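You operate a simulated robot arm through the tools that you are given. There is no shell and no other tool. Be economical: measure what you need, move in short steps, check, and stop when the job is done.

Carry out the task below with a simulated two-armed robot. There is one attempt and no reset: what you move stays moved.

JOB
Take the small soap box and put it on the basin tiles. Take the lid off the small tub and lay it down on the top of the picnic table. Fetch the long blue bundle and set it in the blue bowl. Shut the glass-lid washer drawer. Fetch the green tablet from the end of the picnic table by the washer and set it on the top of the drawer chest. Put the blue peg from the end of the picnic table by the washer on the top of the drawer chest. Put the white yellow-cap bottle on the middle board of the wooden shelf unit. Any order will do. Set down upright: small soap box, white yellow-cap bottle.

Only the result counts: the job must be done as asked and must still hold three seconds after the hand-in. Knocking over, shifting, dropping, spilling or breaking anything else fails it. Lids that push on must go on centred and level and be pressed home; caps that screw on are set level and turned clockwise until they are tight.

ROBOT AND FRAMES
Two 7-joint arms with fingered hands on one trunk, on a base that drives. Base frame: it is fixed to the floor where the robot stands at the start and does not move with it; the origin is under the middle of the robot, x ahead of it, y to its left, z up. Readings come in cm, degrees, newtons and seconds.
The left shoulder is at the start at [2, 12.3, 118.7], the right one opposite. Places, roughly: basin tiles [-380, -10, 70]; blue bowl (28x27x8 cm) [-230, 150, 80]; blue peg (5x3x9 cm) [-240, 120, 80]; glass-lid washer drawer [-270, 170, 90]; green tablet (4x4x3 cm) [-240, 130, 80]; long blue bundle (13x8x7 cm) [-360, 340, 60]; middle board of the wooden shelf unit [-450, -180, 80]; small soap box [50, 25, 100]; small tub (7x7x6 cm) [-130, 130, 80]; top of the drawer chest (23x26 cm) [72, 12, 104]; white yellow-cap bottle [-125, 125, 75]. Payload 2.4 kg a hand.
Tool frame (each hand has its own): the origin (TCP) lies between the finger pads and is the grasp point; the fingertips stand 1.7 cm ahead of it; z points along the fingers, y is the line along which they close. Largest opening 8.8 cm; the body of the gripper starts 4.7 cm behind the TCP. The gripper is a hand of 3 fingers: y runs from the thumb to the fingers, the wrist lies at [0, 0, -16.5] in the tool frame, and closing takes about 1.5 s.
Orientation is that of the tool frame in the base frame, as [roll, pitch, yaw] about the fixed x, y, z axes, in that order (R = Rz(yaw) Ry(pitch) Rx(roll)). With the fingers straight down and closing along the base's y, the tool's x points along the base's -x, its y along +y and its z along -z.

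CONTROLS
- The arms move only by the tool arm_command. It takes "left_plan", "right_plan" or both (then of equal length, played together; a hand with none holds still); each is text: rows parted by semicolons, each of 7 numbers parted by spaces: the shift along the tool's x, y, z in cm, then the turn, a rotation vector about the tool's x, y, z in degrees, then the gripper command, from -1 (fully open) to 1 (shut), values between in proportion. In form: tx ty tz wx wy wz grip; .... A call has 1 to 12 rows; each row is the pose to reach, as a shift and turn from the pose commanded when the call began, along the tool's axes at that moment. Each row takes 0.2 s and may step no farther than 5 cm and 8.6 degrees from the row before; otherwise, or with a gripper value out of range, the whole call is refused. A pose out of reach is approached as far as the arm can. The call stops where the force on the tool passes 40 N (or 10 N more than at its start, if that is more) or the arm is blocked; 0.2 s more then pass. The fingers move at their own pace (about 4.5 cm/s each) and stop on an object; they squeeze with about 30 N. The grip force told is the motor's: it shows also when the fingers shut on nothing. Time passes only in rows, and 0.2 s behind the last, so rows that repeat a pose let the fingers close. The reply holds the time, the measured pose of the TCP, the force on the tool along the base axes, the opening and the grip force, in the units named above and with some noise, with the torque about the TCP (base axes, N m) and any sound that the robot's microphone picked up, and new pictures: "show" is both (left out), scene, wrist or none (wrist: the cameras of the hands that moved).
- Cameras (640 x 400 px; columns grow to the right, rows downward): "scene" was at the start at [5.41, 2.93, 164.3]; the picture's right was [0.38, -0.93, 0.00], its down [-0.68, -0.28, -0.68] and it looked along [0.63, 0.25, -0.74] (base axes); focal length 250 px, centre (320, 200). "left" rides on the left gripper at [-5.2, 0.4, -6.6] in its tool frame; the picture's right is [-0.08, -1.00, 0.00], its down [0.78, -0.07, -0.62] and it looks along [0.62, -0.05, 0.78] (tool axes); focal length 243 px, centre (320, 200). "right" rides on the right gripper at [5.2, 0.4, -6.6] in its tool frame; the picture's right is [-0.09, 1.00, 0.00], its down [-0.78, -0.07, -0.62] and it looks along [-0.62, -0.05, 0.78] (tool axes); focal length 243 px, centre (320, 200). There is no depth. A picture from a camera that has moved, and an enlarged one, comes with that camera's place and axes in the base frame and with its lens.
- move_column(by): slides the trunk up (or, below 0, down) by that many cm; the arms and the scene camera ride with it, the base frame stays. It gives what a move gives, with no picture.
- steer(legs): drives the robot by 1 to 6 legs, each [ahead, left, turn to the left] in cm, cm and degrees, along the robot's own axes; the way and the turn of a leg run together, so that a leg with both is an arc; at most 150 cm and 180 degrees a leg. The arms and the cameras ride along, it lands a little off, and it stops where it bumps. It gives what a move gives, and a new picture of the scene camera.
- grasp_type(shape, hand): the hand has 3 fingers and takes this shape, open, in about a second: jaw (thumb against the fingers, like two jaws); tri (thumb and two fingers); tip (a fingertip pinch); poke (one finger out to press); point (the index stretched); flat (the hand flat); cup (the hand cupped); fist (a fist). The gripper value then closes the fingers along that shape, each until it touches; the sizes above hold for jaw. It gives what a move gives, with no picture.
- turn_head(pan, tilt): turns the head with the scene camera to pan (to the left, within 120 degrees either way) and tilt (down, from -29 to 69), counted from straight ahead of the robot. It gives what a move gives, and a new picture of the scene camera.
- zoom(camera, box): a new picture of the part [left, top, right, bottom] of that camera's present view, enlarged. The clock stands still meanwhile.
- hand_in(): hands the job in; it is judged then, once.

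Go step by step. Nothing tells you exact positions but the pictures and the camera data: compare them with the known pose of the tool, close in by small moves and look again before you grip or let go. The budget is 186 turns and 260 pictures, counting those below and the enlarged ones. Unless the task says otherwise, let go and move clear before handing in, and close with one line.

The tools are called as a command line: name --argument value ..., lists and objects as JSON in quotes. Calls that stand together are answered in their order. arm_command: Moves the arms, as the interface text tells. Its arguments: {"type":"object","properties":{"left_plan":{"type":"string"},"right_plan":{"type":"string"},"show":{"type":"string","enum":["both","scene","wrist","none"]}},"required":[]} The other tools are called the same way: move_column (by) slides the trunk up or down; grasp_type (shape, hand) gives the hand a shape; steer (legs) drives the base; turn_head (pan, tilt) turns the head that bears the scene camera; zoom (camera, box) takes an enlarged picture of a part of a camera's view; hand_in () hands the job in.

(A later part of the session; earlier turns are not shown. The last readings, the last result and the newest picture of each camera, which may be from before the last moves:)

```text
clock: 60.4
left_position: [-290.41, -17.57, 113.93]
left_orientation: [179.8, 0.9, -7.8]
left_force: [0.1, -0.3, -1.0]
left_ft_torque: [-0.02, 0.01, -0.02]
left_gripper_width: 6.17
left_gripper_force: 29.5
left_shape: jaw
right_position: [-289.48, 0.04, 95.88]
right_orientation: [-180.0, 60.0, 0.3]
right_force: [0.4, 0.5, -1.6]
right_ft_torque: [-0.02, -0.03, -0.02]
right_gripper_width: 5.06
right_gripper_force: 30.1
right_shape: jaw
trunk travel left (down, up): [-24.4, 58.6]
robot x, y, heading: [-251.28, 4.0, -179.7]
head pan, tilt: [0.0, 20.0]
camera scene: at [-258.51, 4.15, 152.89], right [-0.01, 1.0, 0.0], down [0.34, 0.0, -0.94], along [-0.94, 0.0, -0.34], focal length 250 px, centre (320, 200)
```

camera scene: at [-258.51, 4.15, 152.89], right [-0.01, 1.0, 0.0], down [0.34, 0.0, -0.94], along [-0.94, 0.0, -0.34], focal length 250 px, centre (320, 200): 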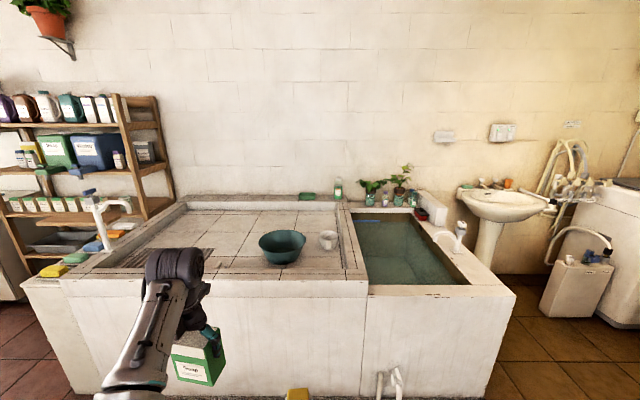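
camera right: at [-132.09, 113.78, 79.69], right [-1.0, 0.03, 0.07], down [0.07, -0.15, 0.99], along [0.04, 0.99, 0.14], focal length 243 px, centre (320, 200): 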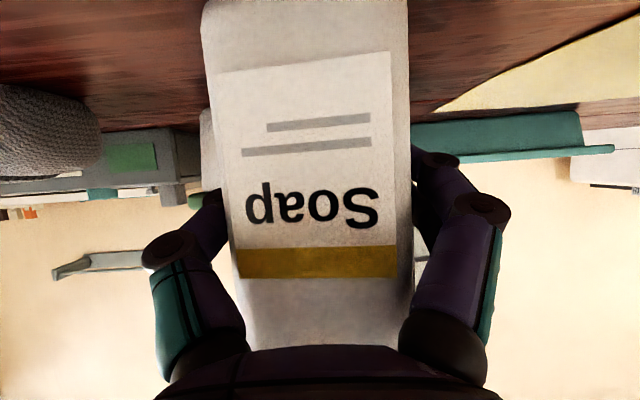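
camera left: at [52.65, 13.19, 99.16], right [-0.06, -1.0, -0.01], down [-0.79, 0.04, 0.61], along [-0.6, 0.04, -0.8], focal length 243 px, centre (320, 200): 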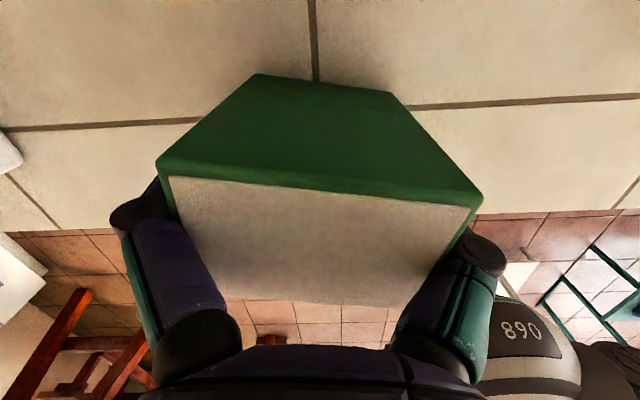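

I see the tiled basin slab with a green bowl on it, and the wooden shelf unit to its left. I'll drive up to the slab and set the soap box on clear tiles left of the bowl.

steer --legs '[[66, 26, 0]]'

turn_head --pan 15 --tilt 50

```text
clock: 64.3
left_position: [-356.57, -43.77, 113.99]
left_orientation: [179.7, 0.9, -8.1]
left_force: [0.2, 0.4, -1.3]
left_ft_torque: [0.0, -0.02, -0.04]
left_gripper_width: 6.21
left_gripper_force: 29.9
left_shape: jaw
right_position: [-355.4, -26.19, 96.03]
right_orientation: [180.0, 60.0, 0.0]
right_force: [-0.6, -0.4, -2.6]
right_ft_torque: [0.01, 0.02, -0.01]
right_gripper_width: 5.06
right_gripper_force: 30.2
right_shape: jaw
trunk travel left (down, up): [-24.4, 58.6]
robot x, y, heading: [-316.66, -22.54, 179.4]
head pan, tilt: [0.0, 20.0]
camera scene: at [-324.41, -22.29, 152.89], right [0.0, 1.0, 0.0], down [0.34, 0.0, -0.94], along [-0.94, 0.0, -0.34], focal length 250 px, centre (320, 200)
```

scene: 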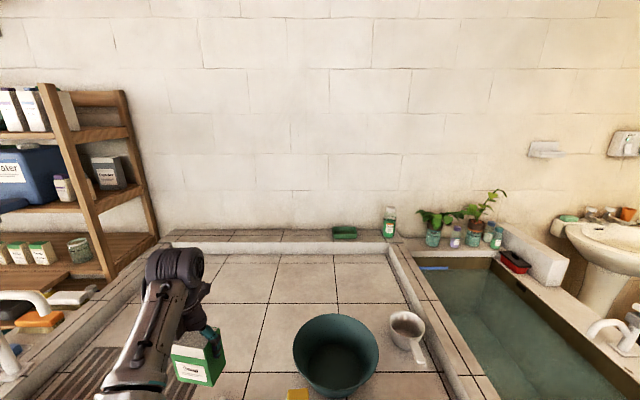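

```text
clock: 65.2
left_position: [-356.38, -43.72, 114.06]
left_orientation: [179.7, 0.9, -8.1]
left_force: [-0.5, 0.4, -0.9]
left_ft_torque: [0.03, 0.02, 0.0]
left_gripper_width: 6.19
left_gripper_force: 30.7
left_shape: jaw
right_position: [-355.4, -26.21, 95.84]
right_orientation: [180.0, 60.0, 0.0]
right_force: [0.4, -0.8, -2.1]
right_ft_torque: [0.02, 0.02, 0.05]
right_gripper_width: 5.03
right_gripper_force: 30.0
right_shape: jaw
trunk travel left (down, up): [-24.4, 58.6]
robot x, y, heading: [-317.25, -22.02, 179.9]
head pan, tilt: [15.0, 50.0]
camera scene: at [-322.5, -24.27, 148.34], right [-0.26, 0.97, 0.0], down [0.74, 0.2, -0.64], along [-0.62, -0.17, -0.77], focal length 250 px, centre (320, 200)
```

scene: 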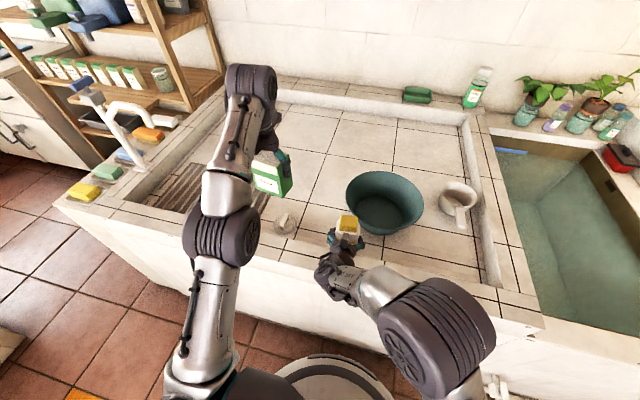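

I'll move a bit closer and bring the soap box to about [-377, -42], between the drain and the bowl.

steer --legs '[[14.5, 0, 0]]'

arm_command --left_plan "-2 -0.6 0 0 0 0 1; -4 -1.2 0 0 0 0 1; -5.5 -2 0 0 0 0 1; -5.5 -2 0 0 0 0 1" --show "none"

move_column --by -19

turn_head --pan 0 --tilt 45

zoom --camera "left" --box '[0, 0, 640, 400]'

```text
clock: 66.6
left_position: [-368.71, -43.76, 114.03]
left_orientation: [179.8, 0.8, -8.2]
left_force: [-0.4, -0.3, 0.0]
left_ft_torque: [0.03, 0.01, 0.02]
left_gripper_width: 6.21
left_gripper_force: 29.7
left_shape: jaw
right_position: [-367.66, -26.16, 95.9]
right_orientation: [179.9, 59.9, -0.2]
right_force: [0.8, 0.0, -1.6]
right_ft_torque: [-0.01, 0.0, -0.01]
right_gripper_width: 5.05
right_gripper_force: 30.0
right_shape: jaw
trunk travel left (down, up): [-24.4, 58.6]
robot x, y, heading: [-329.73, -22.01, 179.9]
head pan, tilt: [15.0, 50.0]
stopped in leg 1: the robot was blocked; the commanded pose is now the measured one
camera scene: at [-334.78, -24.25, 148.34], right [-0.26, 0.97, 0.0], down [0.74, 0.2, -0.64], along [-0.62, -0.17, -0.77], focal length 250 px, centre (320, 200)
```

scene: 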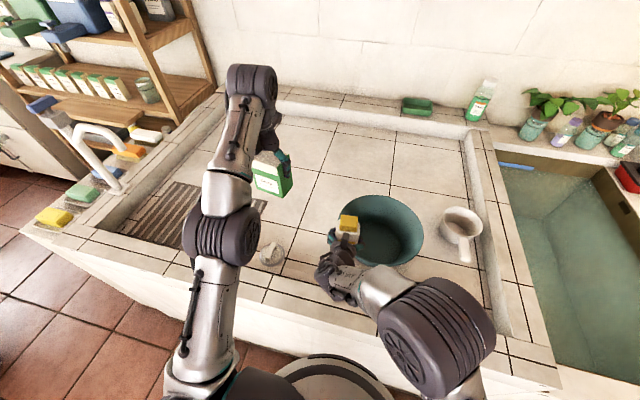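

```text
clock: 67.6
left_position: [-370.34, -41.76, 112.03]
left_orientation: [179.7, 1.0, -8.2]
left_force: [-0.1, 0.3, -1.9]
left_ft_torque: [0.01, 0.0, 0.02]
left_gripper_width: 6.21
left_gripper_force: 29.7
left_shape: jaw
left hand out of reach, approached as far as the arm can: row 1, 2, 3, 4
right_position: [-367.69, -26.07, 96.06]
right_orientation: [179.9, 60.0, -0.1]
right_force: [-0.2, -1.1, -1.8]
right_ft_torque: [-0.01, -0.01, -0.04]
right_gripper_width: 5.04
right_gripper_force: 30.0
right_shape: jaw
trunk travel left (down, up): [-24.4, 58.6]
robot x, y, heading: [-329.6, -22.26, 179.8]
head pan, tilt: [15.0, 50.0]
```

```text
clock: 69.0
left_position: [-370.36, -41.64, 98.81]
left_orientation: [179.6, 0.9, -8.1]
left_force: [-0.2, 0.0, -0.8]
left_ft_torque: [-0.01, -0.04, -0.01]
left_gripper_width: 6.2
left_gripper_force: 30.2
left_shape: jaw
right_position: [-367.76, -26.09, 83.31]
right_orientation: [179.0, 60.7, -0.9]
right_force: [9.3, 5.4, 18.2]
right_ft_torque: [0.0, -2.28, 0.49]
right_gripper_width: 5.06
right_gripper_force: 30.3
right_shape: jaw
trunk travel left (down, up): [-11.2, 71.8]
robot x, y, heading: [-328.99, -21.95, 179.8]
head pan, tilt: [15.0, 50.0]
stopped: the force on the tool passed its limit at 134 N (the readings are from after the stop); the commanded pose is now the measured one
```

```text
clock: 69.7
left_position: [-370.24, -41.72, 98.93]
left_orientation: [179.6, 1.0, -8.2]
left_force: [-0.2, 0.5, -0.8]
left_ft_torque: [-0.02, -0.01, -0.03]
left_gripper_width: 6.2
left_gripper_force: 29.8
left_shape: jaw
right_position: [-367.85, -26.15, 83.36]
right_orientation: [179.2, 60.6, -0.9]
right_force: [7.0, 3.4, 19.4]
right_ft_torque: [-0.05, -2.35, 0.36]
right_gripper_width: 5.06
right_gripper_force: 29.8
right_shape: jaw
trunk travel left (down, up): [-11.2, 71.8]
robot x, y, heading: [-329.19, -22.52, 179.8]
head pan, tilt: [0.0, 45.0]
camera scene: at [-335.38, -22.2, 135.87], right [0.0, 1.0, 0.0], down [0.71, 0.0, -0.71], along [-0.71, 0.0, -0.71], focal length 250 px, centre (320, 200)
```

scene: 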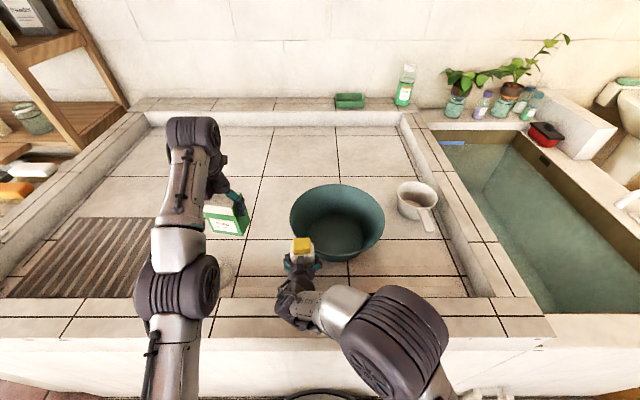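

```text
1.00 times, centred on (320, 200) of left (not enlarged: the box is as wide or as high as the picture)
camera zoom: at [-375.43, -41.42, 105.64], right [0.06, 1.0, -0.01], down [0.79, -0.04, 0.61], along [0.61, -0.04, -0.79], focal length 243 px, centre (320, 200)
```

zoom: 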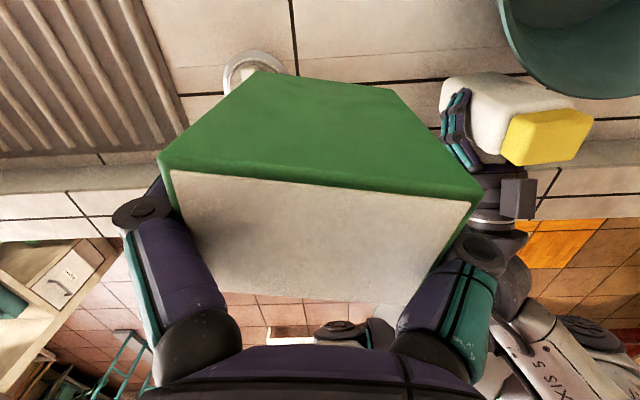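

The right hand touched the rim as the trunk came down. I'll raise the trunk slightly, then lift the right arm.

move_column --by 3

arm_command --right_plan "-3.2 0 -1.9 0 0 0 1; -6.5 0 -3.8 0 0 0 1; -9.8 0 -5.6 0 0 0 1; -13 0 -7.5 0 0 0 1; -15.6 0 -9 0 0 0 1" --show "both"

```text
clock: 70.5
left_position: [-370.44, -41.69, 101.91]
left_orientation: [179.8, 0.9, -8.2]
left_force: [0.3, 0.6, -0.9]
left_ft_torque: [0.03, -0.04, 0.0]
left_gripper_width: 6.18
left_gripper_force: 30.0
left_shape: jaw
right_position: [-367.79, -26.24, 86.18]
right_orientation: [179.3, 60.5, -0.7]
right_force: [0.2, -0.8, -1.0]
right_ft_torque: [0.01, -0.02, -0.02]
right_gripper_width: 5.04
right_gripper_force: 29.6
right_shape: jaw
trunk travel left (down, up): [-14.2, 68.8]
robot x, y, heading: [-329.29, -22.34, 180.0]
head pan, tilt: [0.0, 45.0]
```

```text
clock: 71.7
left_position: [-370.45, -41.81, 101.85]
left_orientation: [179.8, 0.9, -8.2]
left_force: [-0.1, 0.2, -1.6]
left_ft_torque: [-0.02, -0.01, 0.02]
left_gripper_width: 6.19
left_gripper_force: 30.1
left_shape: jaw
right_position: [-367.74, -25.92, 104.18]
right_orientation: [179.3, 60.5, -0.7]
right_force: [0.1, 0.1, -2.0]
right_ft_torque: [-0.02, 0.01, 0.03]
right_gripper_width: 5.04
right_gripper_force: 30.2
right_shape: jaw
trunk travel left (down, up): [-14.2, 68.8]
robot x, y, heading: [-329.46, -22.03, 179.8]
head pan, tilt: [0.0, 45.0]
camera scene: at [-335.58, -22.25, 138.86], right [0.0, 1.0, 0.0], down [0.71, 0.0, -0.71], along [-0.71, 0.0, -0.71], focal length 250 px, centre (320, 200)
camera right: at [-359.42, -26.44, 102.93], right [-0.04, -1.0, 0.08], down [0.16, 0.07, 0.98], along [-0.99, 0.05, 0.15], focal length 243 px, centre (320, 200)
```

scene: 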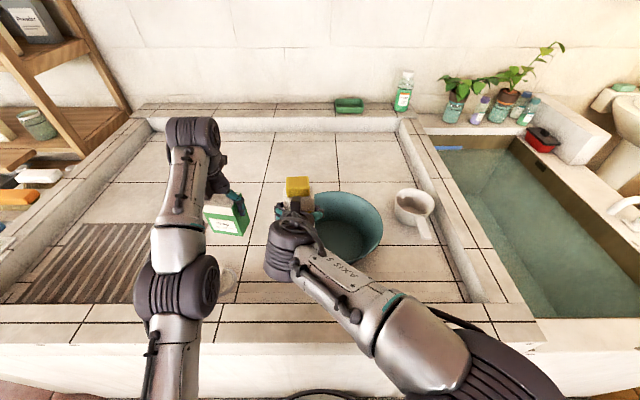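
right: 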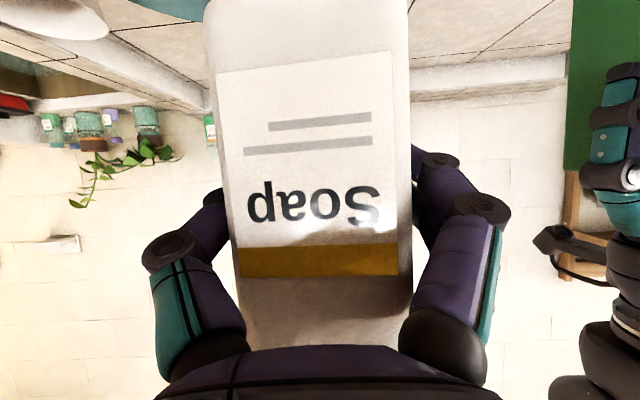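

The bottle is still firm in its grip. I'll lower the trunk with the left hand, then extend it and look.

move_column --by -13.5

arm_command --left_plan "-1.5 1 1 0 0 0 1; -3 2 2 0 0 0 1; -4 3 3 0 0 0 1; -4 3 3 0 0 0 1" --show "both"

```text
clock: 73.3
left_position: [-370.39, -41.73, 88.41]
left_orientation: [179.6, 0.9, -8.3]
left_force: [0.1, 0.7, -1.3]
left_ft_torque: [-0.01, -0.06, 0.03]
left_gripper_width: 6.2
left_gripper_force: 29.8
left_shape: jaw
right_position: [-367.73, -25.85, 90.54]
right_orientation: [179.3, 60.5, -0.7]
right_force: [0.3, 0.1, -0.7]
right_ft_torque: [0.03, -0.01, -0.03]
right_gripper_width: 5.07
right_gripper_force: 30.0
right_shape: jaw
trunk travel left (down, up): [-0.7, 82.3]
robot x, y, heading: [-329.51, -22.37, 179.7]
head pan, tilt: [0.0, 45.0]
```

```text
clock: 74.3
left_position: [-372.6, -43.24, 84.54]
left_orientation: [179.7, 0.9, -8.3]
left_force: [-0.9, 0.4, -1.4]
left_ft_torque: [0.02, 0.0, -0.03]
left_gripper_width: 6.2
left_gripper_force: 30.4
left_shape: jaw
left hand out of reach, approached as far as the arm can: row 1, 2, 3, 4
right_position: [-367.69, -25.89, 90.67]
right_orientation: [179.2, 60.6, -0.7]
right_force: [-0.5, 0.3, -2.7]
right_ft_torque: [-0.01, 0.04, 0.02]
right_gripper_width: 5.07
right_gripper_force: 29.9
right_shape: jaw
trunk travel left (down, up): [-0.7, 82.3]
robot x, y, heading: [-329.68, -22.55, 179.8]
head pan, tilt: [0.0, 45.0]
camera scene: at [-335.58, -22.25, 125.36], right [0.0, 1.0, 0.0], down [0.71, 0.0, -0.71], along [-0.71, 0.0, -0.71], focal length 250 px, centre (320, 200)
camera left: at [-377.73, -43.01, 91.16], right [0.06, 1.0, 0.0], down [0.79, -0.04, 0.61], along [0.61, -0.04, -0.79], focal length 243 px, centre (320, 200)
```

scene: 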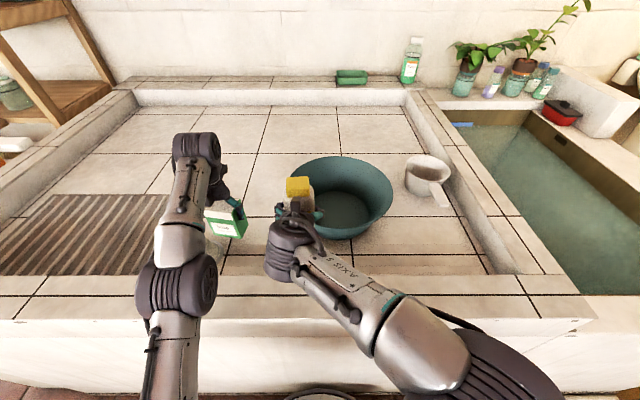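
left: 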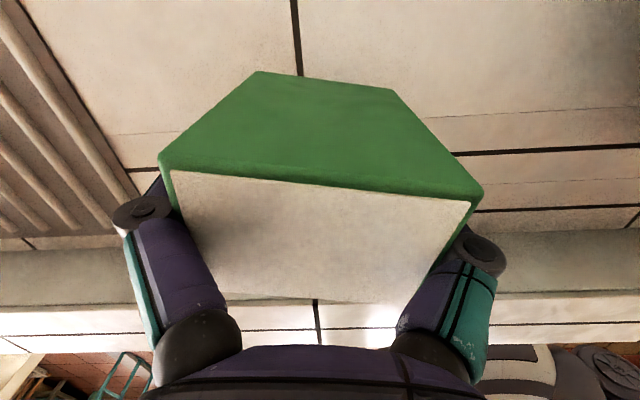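

I need the hand 4 cm further toward +y, away from the drain, before lowering.

arm_command --left_plan "0 -2 1 0 0 0 1; 0 -4 3 0 0 0 1; 0 -6 5 0 0 0 1; 0 -6 5 0 0 0 1" --show "both"

```text
clock: 75.2
left_position: [-371.57, -37.65, 80.36]
left_orientation: [179.2, 2.0, -8.0]
left_force: [3.3, -3.1, 20.7]
left_ft_torque: [0.03, -0.18, -0.04]
left_gripper_width: 6.13
left_gripper_force: 30.3
left_shape: jaw
right_position: [-367.57, -25.98, 90.73]
right_orientation: [179.3, 60.7, -0.7]
right_force: [-0.3, 0.4, -2.6]
right_ft_torque: [0.01, -0.02, 0.02]
right_gripper_width: 5.06
right_gripper_force: 30.1
right_shape: jaw
trunk travel left (down, up): [-0.7, 82.3]
robot x, y, heading: [-329.36, -22.34, 180.1]
head pan, tilt: [0.0, 45.0]
stopped in row 4 (left hand): the force on the tool passed its limit at 44 N (the readings are from after the stop); the commanded pose is now the measured one
camera scene: at [-335.39, -22.24, 125.38], right [0.0, 1.0, 0.0], down [0.71, 0.0, -0.71], along [-0.71, 0.0, -0.71], focal length 250 px, centre (320, 200)
camera left: at [-376.62, -37.35, 87.23], right [0.05, 1.0, -0.01], down [0.8, -0.04, 0.59], along [0.59, -0.04, -0.81], focal length 243 px, centre (320, 200)
```

scene: 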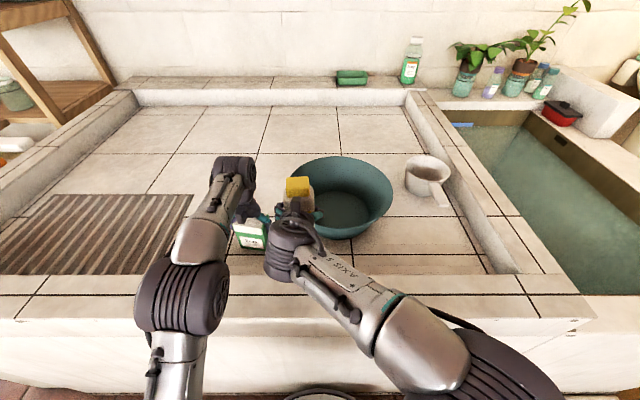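
left: 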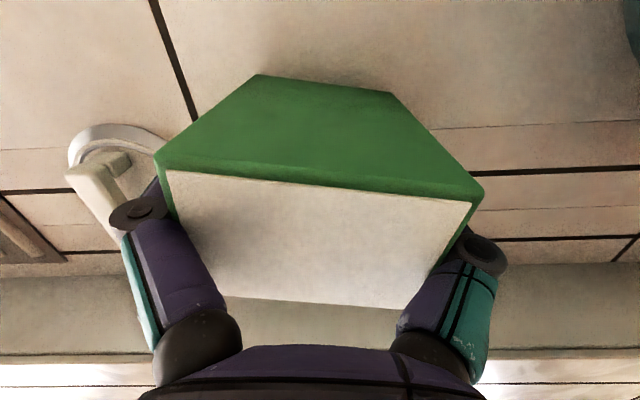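

zoom --camera "scene" --box '[180, 150, 340, 290]'

```text
2.86 times, centred on (260, 220) of scene
camera zoom: at [-335.39, -22.24, 125.38], right [0.0, 1.0, 0.0], down [0.71, 0.0, -0.71], along [-0.71, 0.0, -0.71], focal length 713 px, centre (491, 143)
```

zoom: 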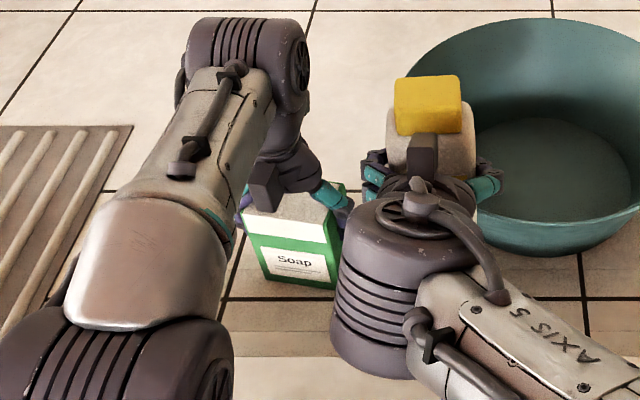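

The box is resting on the tiles. I'll release it and rise straight up.

arm_command --left_plan "0 0 -0.2 0 -0.8 0 1; 0 0 -0.2 0 -0.8 0 0.5; 0 0 -0.2 0 -0.8 0 0; 0 0 -0.2 0 -0.8 0 -0.5; 0 0 -0.2 0 -0.8 0 -1; 0 0 -0.2 0 -0.8 0 -1; 0 0 -0.2 0 -0.8 0 -1; 0 0 -2.2 0 -0.8 0 -1; 0 0 -5 0 -0.8 0 -1; 1.5 0 -9 0 -0.8 0 -1" --show "both"

```text
clock: 77.4
left_position: [-369.95, -37.6, 89.25]
left_orientation: [179.3, 2.4, -8.0]
left_force: [-0.8, -0.5, -0.7]
left_ft_torque: [0.01, -0.03, 0.02]
left_gripper_width: 8.79
left_gripper_force: 0.1
left_shape: jaw
right_position: [-367.68, -25.92, 90.69]
right_orientation: [179.4, 60.5, -0.7]
right_force: [0.5, 1.0, -2.1]
right_ft_torque: [-0.01, 0.0, 0.04]
right_gripper_width: 5.07
right_gripper_force: 29.6
right_shape: jaw
trunk travel left (down, up): [-0.7, 82.3]
robot x, y, heading: [-329.34, -21.89, 180.0]
head pan, tilt: [0.0, 45.0]
camera scene: at [-335.58, -22.25, 125.35], right [0.0, 1.0, 0.0], down [0.71, 0.0, -0.71], along [-0.71, 0.0, -0.71], focal length 250 px, centre (320, 200)
camera left: at [-374.94, -37.36, 96.17], right [0.05, 1.0, -0.01], down [0.81, -0.04, 0.59], along [0.59, -0.04, -0.81], focal length 243 px, centre (320, 200)
```

scene: 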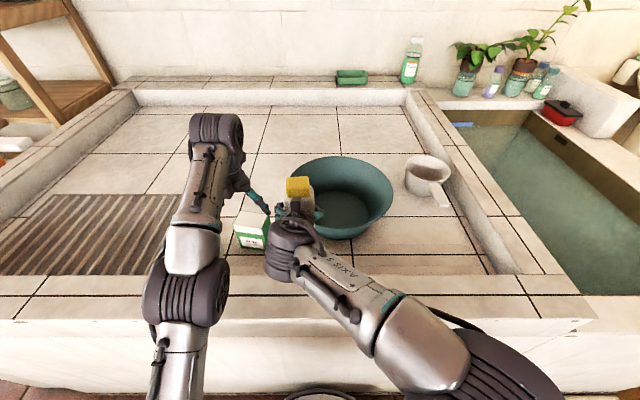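
left: 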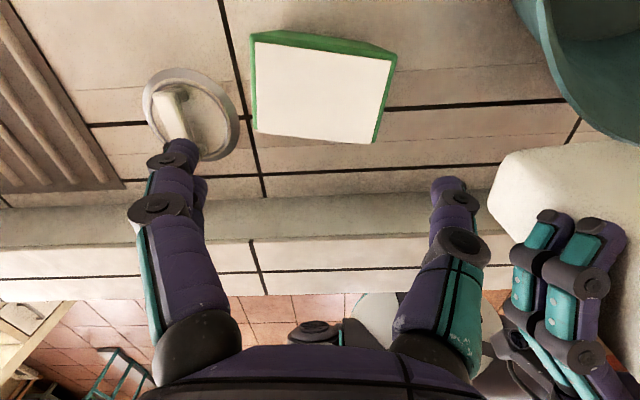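

The soap box stands upright on the tiles. Next I'll raise up, back off, and look at the wooden shelf unit.

move_column --by 20

steer --legs '[[-45, 0, 0], [0, 90, 0]]'

turn_head --pan 20 --tilt 20

```text
clock: 79.6
left_position: [-369.93, -37.57, 109.38]
left_orientation: [179.2, 2.5, -8.0]
left_force: [0.4, -0.7, -0.8]
left_ft_torque: [0.0, -0.02, 0.0]
left_gripper_width: 8.78
left_gripper_force: 0.1
left_shape: jaw
right_position: [-367.73, -26.0, 110.67]
right_orientation: [179.4, 60.6, -0.7]
right_force: [0.1, 0.4, -2.3]
right_ft_torque: [-0.01, -0.01, 0.01]
right_gripper_width: 5.04
right_gripper_force: 30.0
right_shape: jaw
trunk travel left (down, up): [-20.7, 62.3]
robot x, y, heading: [-329.36, -22.22, 179.9]
head pan, tilt: [0.0, 45.0]
```

```text
clock: 86.8
left_position: [-322.56, -128.77, 109.39]
left_orientation: [179.4, 2.5, -8.3]
left_force: [0.1, -0.1, -0.3]
left_ft_torque: [-0.01, 0.02, 0.04]
left_gripper_width: 8.79
left_gripper_force: 0.1
left_shape: jaw
right_position: [-320.35, -117.16, 110.6]
right_orientation: [179.3, 60.5, -0.9]
right_force: [0.6, -0.4, -2.1]
right_ft_torque: [-0.03, 0.03, 0.0]
right_gripper_width: 5.06
right_gripper_force: 29.8
right_shape: jaw
trunk travel left (down, up): [-20.7, 62.3]
robot x, y, heading: [-281.93, -113.49, 179.5]
head pan, tilt: [0.0, 45.0]
camera scene: at [-288.11, -113.62, 145.36], right [0.01, 1.0, 0.0], down [0.71, 0.0, -0.71], along [-0.71, 0.0, -0.71], focal length 250 px, centre (320, 200)
```

scene: 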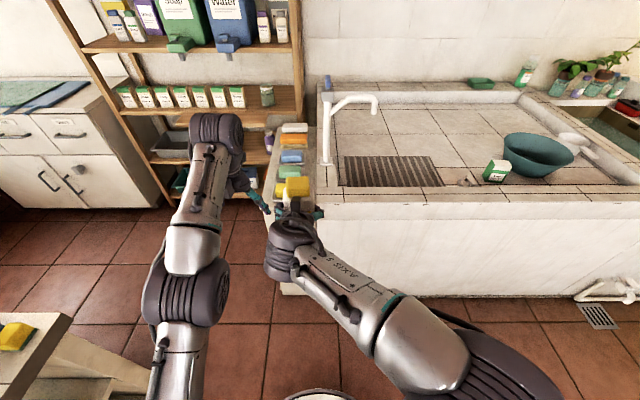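

```text
clock: 87.7
left_position: [-322.57, -128.86, 109.36]
left_orientation: [179.3, 2.5, -8.1]
left_force: [-0.1, 1.3, 0.2]
left_ft_torque: [-0.01, -0.02, 0.02]
left_gripper_width: 8.8
left_gripper_force: 0.0
left_shape: jaw
right_position: [-320.26, -117.25, 110.61]
right_orientation: [179.3, 60.5, -0.9]
right_force: [0.1, 0.2, -2.4]
right_ft_torque: [0.01, 0.04, 0.03]
right_gripper_width: 5.05
right_gripper_force: 30.2
right_shape: jaw
trunk travel left (down, up): [-20.7, 62.3]
robot x, y, heading: [-281.95, -113.77, 179.7]
head pan, tilt: [20.0, 20.0]
camera scene: at [-288.75, -116.77, 149.21], right [-0.34, 0.94, 0.0], down [0.32, 0.12, -0.94], along [-0.88, -0.32, -0.34], focal length 250 px, centre (320, 200)
```

scene: 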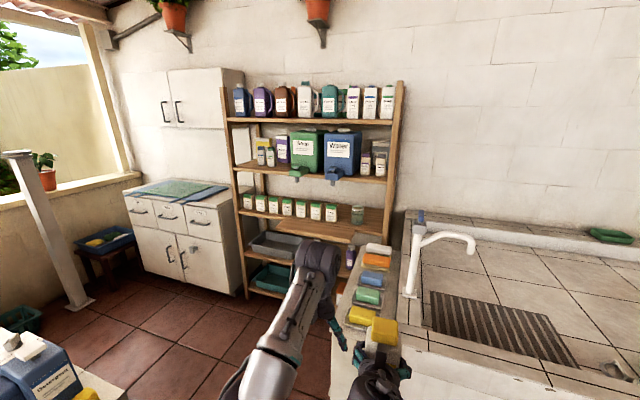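

zoom --camera "scene" --box '[210, 70, 430, 310]'

```text
1.67 times, centred on (320, 190) of scene
camera zoom: at [-288.75, -116.77, 149.21], right [-0.34, 0.94, 0.0], down [0.32, 0.12, -0.94], along [-0.88, -0.32, -0.34], focal length 416 px, centre (320, 217)
```

zoom: 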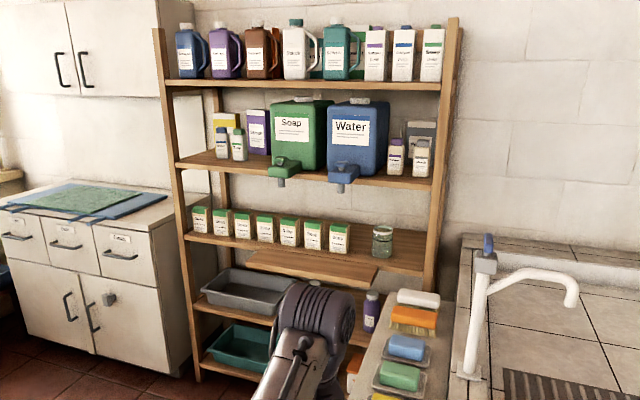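

The middle (third) board is near z=80, with a free spot between the jar and the right post, about y=-134. I'll pull in the left hand and check for obstacles on the left before driving there.

arm_command --left_plan "4 1 0 0 0 0 -1; 8 2 0 0 0 0 -1; 12 3 0 0 0 0 -1; 16 4 0 0 0 0 -1; 20 5 0 0 0 0 -1" --show "none"

turn_head --pan 60 --tilt 45

```text
clock: 88.9
left_position: [-306.46, -139.28, 109.26]
left_orientation: [179.3, 2.6, -8.3]
left_force: [1.3, -0.1, -0.3]
left_ft_torque: [0.01, 0.01, 0.0]
left_gripper_width: 8.79
left_gripper_force: 0.1
left_shape: jaw
left hand out of reach, approached as far as the arm can: row 4, 5
right_position: [-320.35, -117.27, 110.56]
right_orientation: [179.3, 60.5, -0.9]
right_force: [0.9, -0.7, -3.0]
right_ft_torque: [-0.02, 0.02, -0.01]
right_gripper_width: 5.04
right_gripper_force: 29.6
right_shape: jaw
trunk travel left (down, up): [-20.7, 62.3]
robot x, y, heading: [-281.63, -113.42, 179.7]
head pan, tilt: [20.0, 20.0]
```

```text
clock: 90.0
left_position: [-306.5, -139.27, 109.35]
left_orientation: [179.4, 2.4, -8.2]
left_force: [0.0, 0.0, 0.2]
left_ft_torque: [-0.03, 0.0, 0.02]
left_gripper_width: 8.79
left_gripper_force: 0.0
left_shape: jaw
right_position: [-320.26, -117.23, 110.65]
right_orientation: [179.2, 60.5, -0.9]
right_force: [0.0, -0.2, -3.0]
right_ft_torque: [-0.03, 0.01, 0.0]
right_gripper_width: 5.05
right_gripper_force: 29.7
right_shape: jaw
trunk travel left (down, up): [-20.7, 62.3]
robot x, y, heading: [-281.64, -114.12, 179.5]
head pan, tilt: [60.0, 45.0]
camera scene: at [-284.08, -120.65, 145.36], right [-0.86, 0.51, 0.0], down [0.36, 0.61, -0.71], along [-0.36, -0.61, -0.71], focal length 250 px, centre (320, 200)
```

scene: 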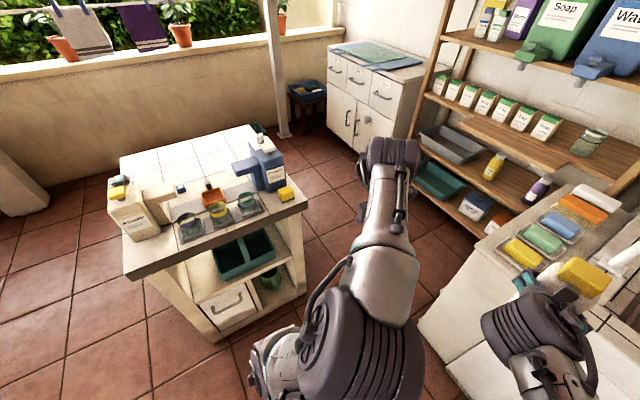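

The gap between the island corner and the basin ledge is wide enough. I'll thread through it to stand in front of the shelf.

steer --legs '[[36, 32, 0], [27, 17, 0], [34, -2, 0]]'

turn_head --pan -10 --tilt 35

```text
clock: 96.4
left_position: [-404.14, -184.88, 109.24]
left_orientation: [179.4, 2.5, -8.6]
left_force: [-0.8, 0.0, -0.2]
left_ft_torque: [0.0, 0.0, -0.03]
left_gripper_width: 8.77
left_gripper_force: 0.1
left_shape: jaw
right_position: [-417.7, -162.66, 110.55]
right_orientation: [179.2, 60.4, -1.2]
right_force: [10.3, -0.8, -16.7]
right_ft_torque: [-0.51, 0.53, -0.39]
right_gripper_width: 5.05
right_gripper_force: 29.7
right_shape: jaw
trunk travel left (down, up): [-20.7, 62.3]
robot x, y, heading: [-379.48, -159.31, 179.3]
head pan, tilt: [60.0, 45.0]
camera scene: at [-381.47, -166.32, 145.35], right [-0.86, 0.51, 0.0], down [0.36, 0.61, -0.71], along [-0.36, -0.61, -0.71], focal length 250 px, centre (320, 200)
```

scene: 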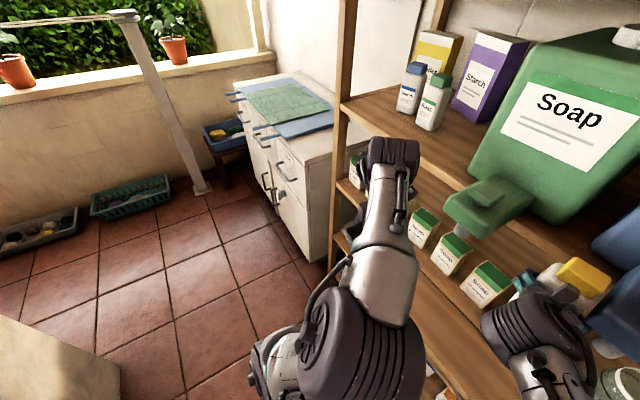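

```text
clock: 97.8
left_position: [-404.02, -184.82, 109.28]
left_orientation: [179.4, 2.5, -8.5]
left_force: [-0.3, -0.7, 0.0]
left_ft_torque: [0.0, 0.03, 0.01]
left_gripper_width: 8.79
left_gripper_force: 0.0
left_shape: jaw
right_position: [-417.72, -162.69, 110.65]
right_orientation: [179.3, 60.4, -1.2]
right_force: [9.7, 0.4, -14.3]
right_ft_torque: [-0.46, 0.42, -0.36]
right_gripper_width: 5.06
right_gripper_force: 30.1
right_shape: jaw
trunk travel left (down, up): [-20.7, 62.3]
robot x, y, heading: [-379.64, -159.39, 179.4]
head pan, tilt: [-10.0, 35.0]
camera scene: at [-386.01, -157.7, 146.84], right [0.18, 0.98, 0.0], down [0.56, -0.1, -0.82], along [-0.81, 0.15, -0.57], focal length 250 px, centre (320, 200)
```

scene: 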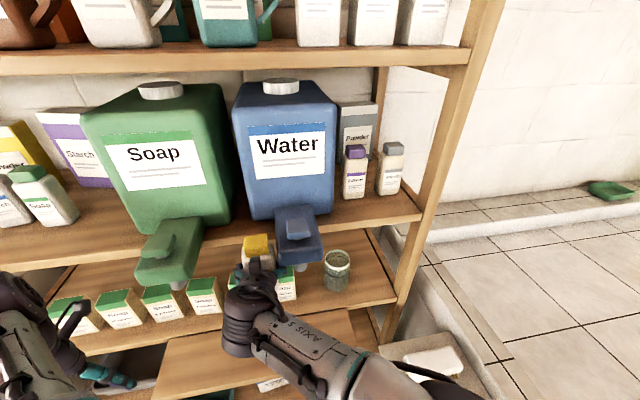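

The bottle or hand is touching the blue Water tap. I'll back straight off a little and check it.

steer --legs '[[-7, 0, 0]]'

zoom --camera "scene" --box '[60, 50, 460, 350]'

```text
clock: 98.8
left_position: [-396.99, -184.85, 109.35]
left_orientation: [179.4, 2.5, -8.6]
left_force: [0.4, -0.6, -0.5]
left_ft_torque: [0.0, 0.0, 0.0]
left_gripper_width: 8.78
left_gripper_force: 0.0
left_shape: jaw
right_position: [-410.71, -162.8, 110.58]
right_orientation: [179.2, 60.4, -1.3]
right_force: [0.2, 0.7, -1.7]
right_ft_torque: [0.0, 0.01, 0.03]
right_gripper_width: 5.05
right_gripper_force: 29.8
right_shape: jaw
trunk travel left (down, up): [-20.7, 62.3]
robot x, y, heading: [-372.36, -159.3, 179.5]
head pan, tilt: [-10.0, 35.0]
camera scene: at [-378.96, -157.76, 146.85], right [0.18, 0.98, 0.0], down [0.56, -0.11, -0.82], along [-0.81, 0.15, -0.57], focal length 250 px, centre (320, 200)
```

scene: 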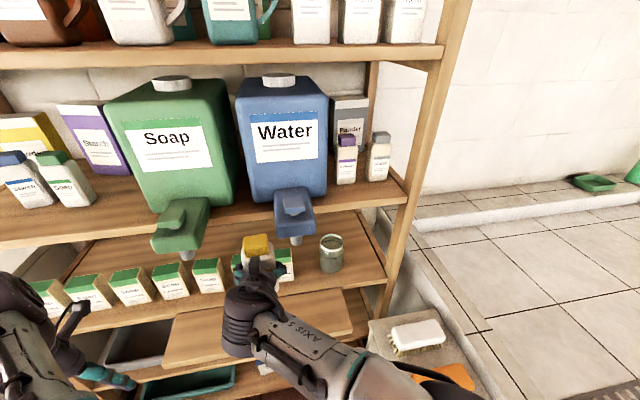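

```text
1.33 times, centred on (260, 200) of scene
camera zoom: at [-378.96, -157.76, 146.85], right [0.18, 0.98, 0.0], down [0.56, -0.11, -0.82], along [-0.81, 0.15, -0.57], focal length 333 px, centre (400, 200)
```

zoom: 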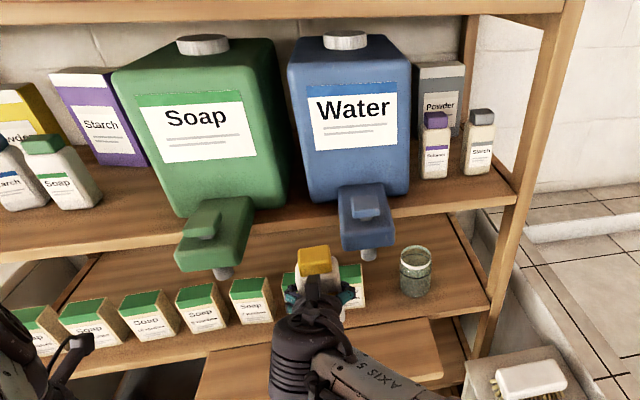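

The containers look unmoved. I'll slide the right hand over to y≈-135 and then lower it with the trunk, under the tap level.

arm_command --right_plan "0 -4.5 0 0 0 0 1; 0 -9 0 0 0 0 1; 0 -13.5 0 0 0 0 1; 0 -18 0 0 0 0 1; 0 -22.5 0 0 0 0 1; 0 -27 0 0 0 0 1; 0 -27 0 0 0 0 1" --show "scene"

move_column --by -19

turn_head --pan -25 --tilt 35

zoom --camera "right" --box '[0, 0, 640, 400]'

```text
clock: 100.4
left_position: [-397.09, -184.8, 109.37]
left_orientation: [179.4, 2.5, -8.6]
left_force: [1.0, -0.7, 0.0]
left_ft_torque: [0.03, 0.03, 0.04]
left_gripper_width: 8.79
left_gripper_force: 0.0
left_shape: jaw
right_position: [-410.48, -135.83, 110.64]
right_orientation: [179.2, 60.4, -1.2]
right_force: [0.0, -0.3, -2.2]
right_ft_torque: [-0.04, -0.02, -0.01]
right_gripper_width: 5.03
right_gripper_force: 29.7
right_shape: jaw
trunk travel left (down, up): [-20.7, 62.3]
robot x, y, heading: [-372.38, -159.35, 179.4]
head pan, tilt: [-10.0, 35.0]
camera scene: at [-379.08, -157.74, 146.84], right [0.18, 0.98, 0.0], down [0.56, -0.11, -0.82], along [-0.8, 0.15, -0.57], focal length 250 px, centre (320, 200)
```

scene: 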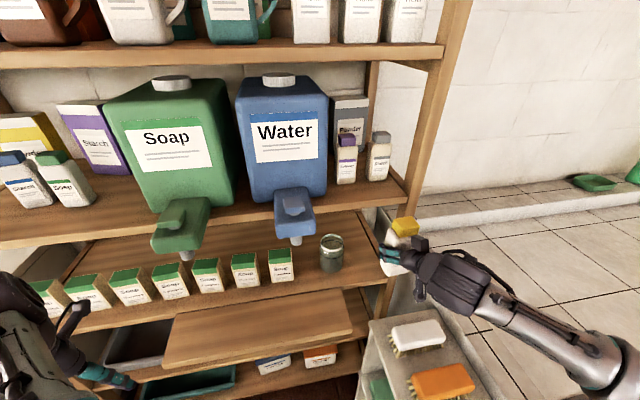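

```text
clock: 102.5
left_position: [-397.06, -184.76, 90.31]
left_orientation: [179.3, 2.5, -8.6]
left_force: [0.2, -0.7, -0.1]
left_ft_torque: [0.04, -0.01, -0.02]
left_gripper_width: 8.79
left_gripper_force: 0.1
left_shape: jaw
right_position: [-410.55, -135.8, 91.5]
right_orientation: [179.3, 60.4, -1.4]
right_force: [0.0, -0.5, -1.8]
right_ft_torque: [-0.01, -0.04, 0.0]
right_gripper_width: 5.03
right_gripper_force: 29.7
right_shape: jaw
trunk travel left (down, up): [-1.7, 81.3]
robot x, y, heading: [-372.46, -159.14, 179.4]
head pan, tilt: [-10.0, 35.0]
```

```text
clock: 103.3
left_position: [-397.02, -184.76, 90.23]
left_orientation: [179.3, 2.4, -8.6]
left_force: [-0.3, -0.1, 0.5]
left_ft_torque: [0.0, -0.01, 0.02]
left_gripper_width: 8.81
left_gripper_force: 0.1
left_shape: jaw
right_position: [-410.43, -135.82, 91.48]
right_orientation: [179.3, 60.4, -1.4]
right_force: [-0.9, 0.7, -2.8]
right_ft_torque: [0.04, 0.01, 0.0]
right_gripper_width: 5.02
right_gripper_force: 29.8
right_shape: jaw
trunk travel left (down, up): [-1.7, 81.3]
robot x, y, heading: [-372.13, -159.4, 179.4]
head pan, tilt: [-25.0, 35.0]
camera scene: at [-378.36, -155.55, 127.84], right [0.43, 0.9, 0.0], down [0.52, -0.25, -0.82], along [-0.74, 0.35, -0.57], focal length 250 px, centre (320, 200)
```

scene: 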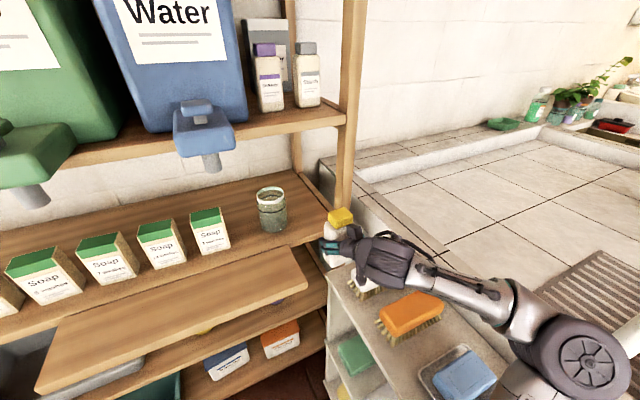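

```text
1.00 times, centred on (320, 200) of right (not enlarged: the box is as wide or as high as the picture)
camera zoom: at [-402.23, -136.39, 90.26], right [-0.05, -1.0, 0.08], down [0.16, 0.07, 0.99], along [-0.99, 0.06, 0.15], focal length 243 px, centre (320, 200)
```

zoom: 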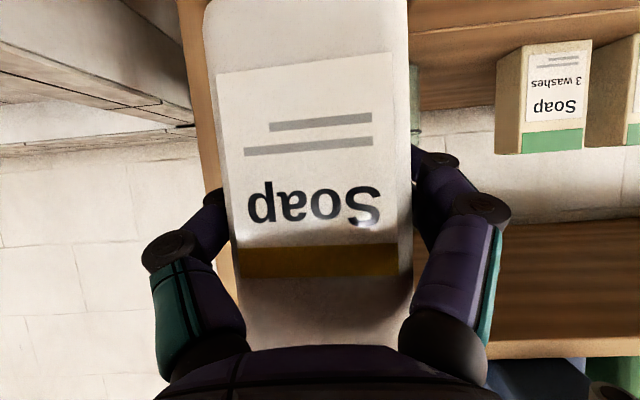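

I'll drive 7 cm closer, then reach in over the board beside the jar.

steer --legs '[[7, 0, 0]]'

arm_command --right_plan "-1.1 -0.3 3.4 0 0 0 1; -2.2 -0.6 6.8 0 0 0 1; -3.2 -0.9 10.2 0 0 0 1; -4.3 -1.2 13.7 0 0 0 1; -4.3 -1.2 13.7 0 0 0 1" --show "both"

```text
clock: 104.3
left_position: [-404.01, -184.75, 90.37]
left_orientation: [179.3, 2.5, -8.5]
left_force: [-0.6, 0.0, 0.1]
left_ft_torque: [-0.01, 0.01, 0.02]
left_gripper_width: 8.78
left_gripper_force: 0.0
left_shape: jaw
right_position: [-417.61, -135.72, 91.52]
right_orientation: [179.3, 60.4, -1.2]
right_force: [0.8, 0.6, -2.2]
right_ft_torque: [0.01, 0.05, 0.01]
right_gripper_width: 5.02
right_gripper_force: 30.1
right_shape: jaw
trunk travel left (down, up): [-1.7, 81.3]
robot x, y, heading: [-379.32, -159.18, 179.3]
head pan, tilt: [-25.0, 35.0]
camera scene: at [-385.29, -155.48, 127.84], right [0.43, 0.9, 0.0], down [0.52, -0.25, -0.82], along [-0.74, 0.35, -0.57], focal length 250 px, centre (320, 200)
```

scene: 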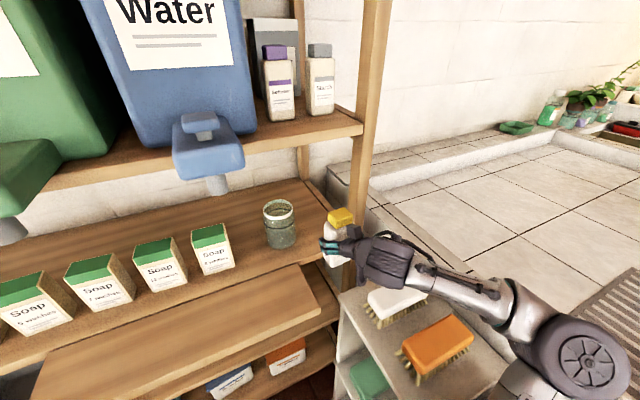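

```text
clock: 105.5
left_position: [-404.02, -184.67, 90.29]
left_orientation: [179.3, 2.5, -8.4]
left_force: [0.0, 0.5, -0.9]
left_ft_torque: [-0.03, -0.01, -0.03]
left_gripper_width: 8.77
left_gripper_force: 0.1
left_shape: jaw
right_position: [-431.48, -134.43, 88.65]
right_orientation: [179.4, 60.4, -1.3]
right_force: [0.2, 1.0, -2.1]
right_ft_torque: [0.01, -0.03, 0.0]
right_gripper_width: 5.05
right_gripper_force: 30.0
right_shape: jaw
trunk travel left (down, up): [-1.7, 81.3]
robot x, y, heading: [-379.03, -159.23, 179.4]
head pan, tilt: [-25.0, 35.0]
camera scene: at [-385.33, -155.48, 127.84], right [0.43, 0.9, 0.0], down [0.52, -0.25, -0.82], along [-0.74, 0.35, -0.57], focal length 250 px, centre (320, 200)
camera right: at [-423.21, -135.07, 87.37], right [-0.05, -1.0, 0.08], down [0.15, 0.07, 0.99], along [-0.99, 0.06, 0.15], focal length 243 px, centre (320, 200)
```

scene: 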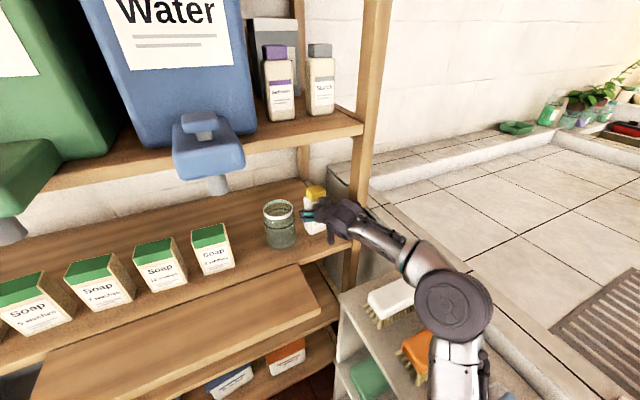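
right: 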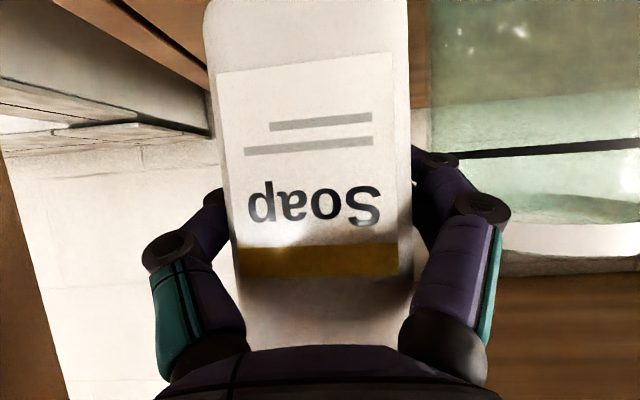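

The bottle is in position over the board. I'll lower gently until it makes contact.

arm_command --right_plan "0.44 -0.2 0.25 0 0 0 1; 0.87 -0.4 0.5 0 0 0 1; 1.3 -0.4 0.75 0 0 0 1; 1.6 -0.4 0.9 0 0 0 1; 1.9 -0.4 1.08 0 0 0 1; 2.1 -0.4 1.2 0 0 0 1" --show "none"

zoom --camera "scene" --box '[230, 150, 430, 275]'

```text
clock: 106.9
left_position: [-404.13, -184.77, 90.22]
left_orientation: [179.3, 2.5, -8.5]
left_force: [-0.9, 0.4, 0.2]
left_ft_torque: [0.03, 0.0, 0.0]
left_gripper_width: 8.78
left_gripper_force: 0.1
left_shape: jaw
right_position: [-431.56, -133.88, 86.11]
right_orientation: [179.3, 60.4, -1.2]
right_force: [0.3, -0.2, -1.1]
right_ft_torque: [0.02, -0.02, 0.02]
right_gripper_width: 5.0
right_gripper_force: 29.6
right_shape: jaw
trunk travel left (down, up): [-1.7, 81.3]
robot x, y, heading: [-379.55, -158.99, 179.5]
head pan, tilt: [-25.0, 35.0]
```

```text
3.20 times, centred on (330, 212) of scene
camera zoom: at [-385.31, -155.48, 127.84], right [0.43, 0.9, 0.0], down [0.52, -0.25, -0.82], along [-0.74, 0.35, -0.57], focal length 799 px, centre (288, 160)
```

zoom: 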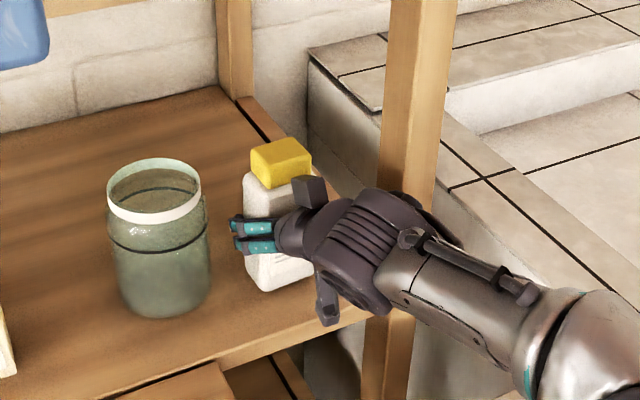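

arm_command --right_plan "0.26 0 0.15 0 0 0 1; 0.52 0 0.3 0 0 0 1; 0.78 0 0.45 0 0 0 1; 1.04 0 0.6 0 0 0 1; 1.3 0 0.74 0 0 0 1; 1.56 0 0.9 0 0 0 1" --show "none"

```text
clock: 108.0
left_position: [-403.88, -184.83, 90.3]
left_orientation: [179.5, 2.7, -8.6]
left_force: [-0.2, -0.4, -1.0]
left_ft_torque: [0.01, -0.02, 0.0]
left_gripper_width: 8.79
left_gripper_force: 0.1
left_shape: jaw
right_position: [-431.61, -133.99, 85.67]
right_orientation: [179.1, 61.7, -1.3]
right_force: [1.9, 1.7, 17.0]
right_ft_torque: [0.02, 0.15, 0.0]
right_gripper_width: 4.98
right_gripper_force: 30.0
right_shape: jaw
trunk travel left (down, up): [-1.7, 81.3]
robot x, y, heading: [-379.62, -158.89, 179.6]
head pan, tilt: [-25.0, 35.0]
stopped in row 5 (right hand): the force on the tool passed its limit at 42 N (the readings are from after the stop); the commanded pose is now the measured one
```

Contact is made. I'll level out, open partly, and withdraw straight back.

arm_command --right_plan "-0.1 0 -0.06 0 1.2 0 1; -0.1 0 -0.06 0 1.2 0 0; -0.1 0 -0.06 0 1.2 0 -0.5; -0.1 0 -0.06 0 1.2 0 -0.5; -0.1 0 -0.06 0 1.2 0 -0.5; -0.1 0 -0.06 0 1.2 0 -0.5; 0.9 0 -1.8 0 1.2 0 -0.5; 2.4 0 -4.4 0 1.2 0 -0.5; 4.4 0 -7.9 0 1.2 0 -0.5; 6.4 0 -11.4 0 1.2 0 -0.5; 8.4 0 -15 0 1.2 0 -0.5" --show "both"

```text
clock: 110.3
left_position: [-404.11, -184.68, 90.19]
left_orientation: [179.3, 2.5, -8.5]
left_force: [1.1, 0.3, 0.1]
left_ft_torque: [-0.05, 0.0, 0.02]
left_gripper_width: 8.8
left_gripper_force: 0.0
left_shape: jaw
right_position: [-415.03, -133.34, 85.03]
right_orientation: [179.0, 60.0, -1.4]
right_force: [0.1, -0.1, -0.1]
right_ft_torque: [0.03, 0.01, 0.02]
right_gripper_width: 6.6
right_gripper_force: 0.3
right_shape: jaw
right hand out of reach, approached as far as the arm can: row 11
trunk travel left (down, up): [-1.7, 81.3]
robot x, y, heading: [-379.06, -159.35, 179.6]
head pan, tilt: [-25.0, 35.0]
camera scene: at [-385.3, -155.46, 127.84], right [0.43, 0.9, 0.0], down [0.52, -0.25, -0.82], along [-0.74, 0.35, -0.57], focal length 250 px, centre (320, 200)
camera right: at [-406.61, -133.95, 83.74], right [-0.05, -1.0, 0.08], down [0.15, 0.07, 0.99], along [-0.99, 0.06, 0.14], focal length 243 px, centre (320, 200)
```

scene: 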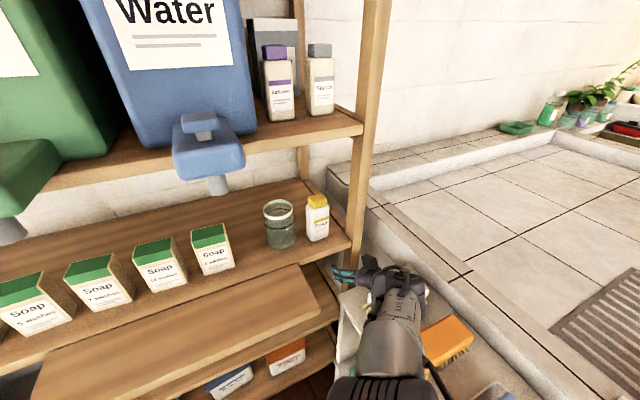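
right: 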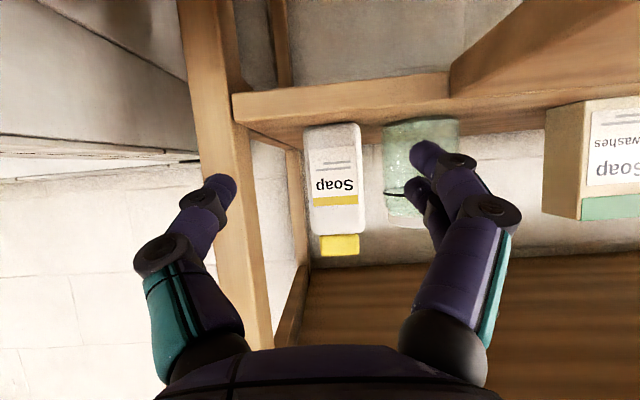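

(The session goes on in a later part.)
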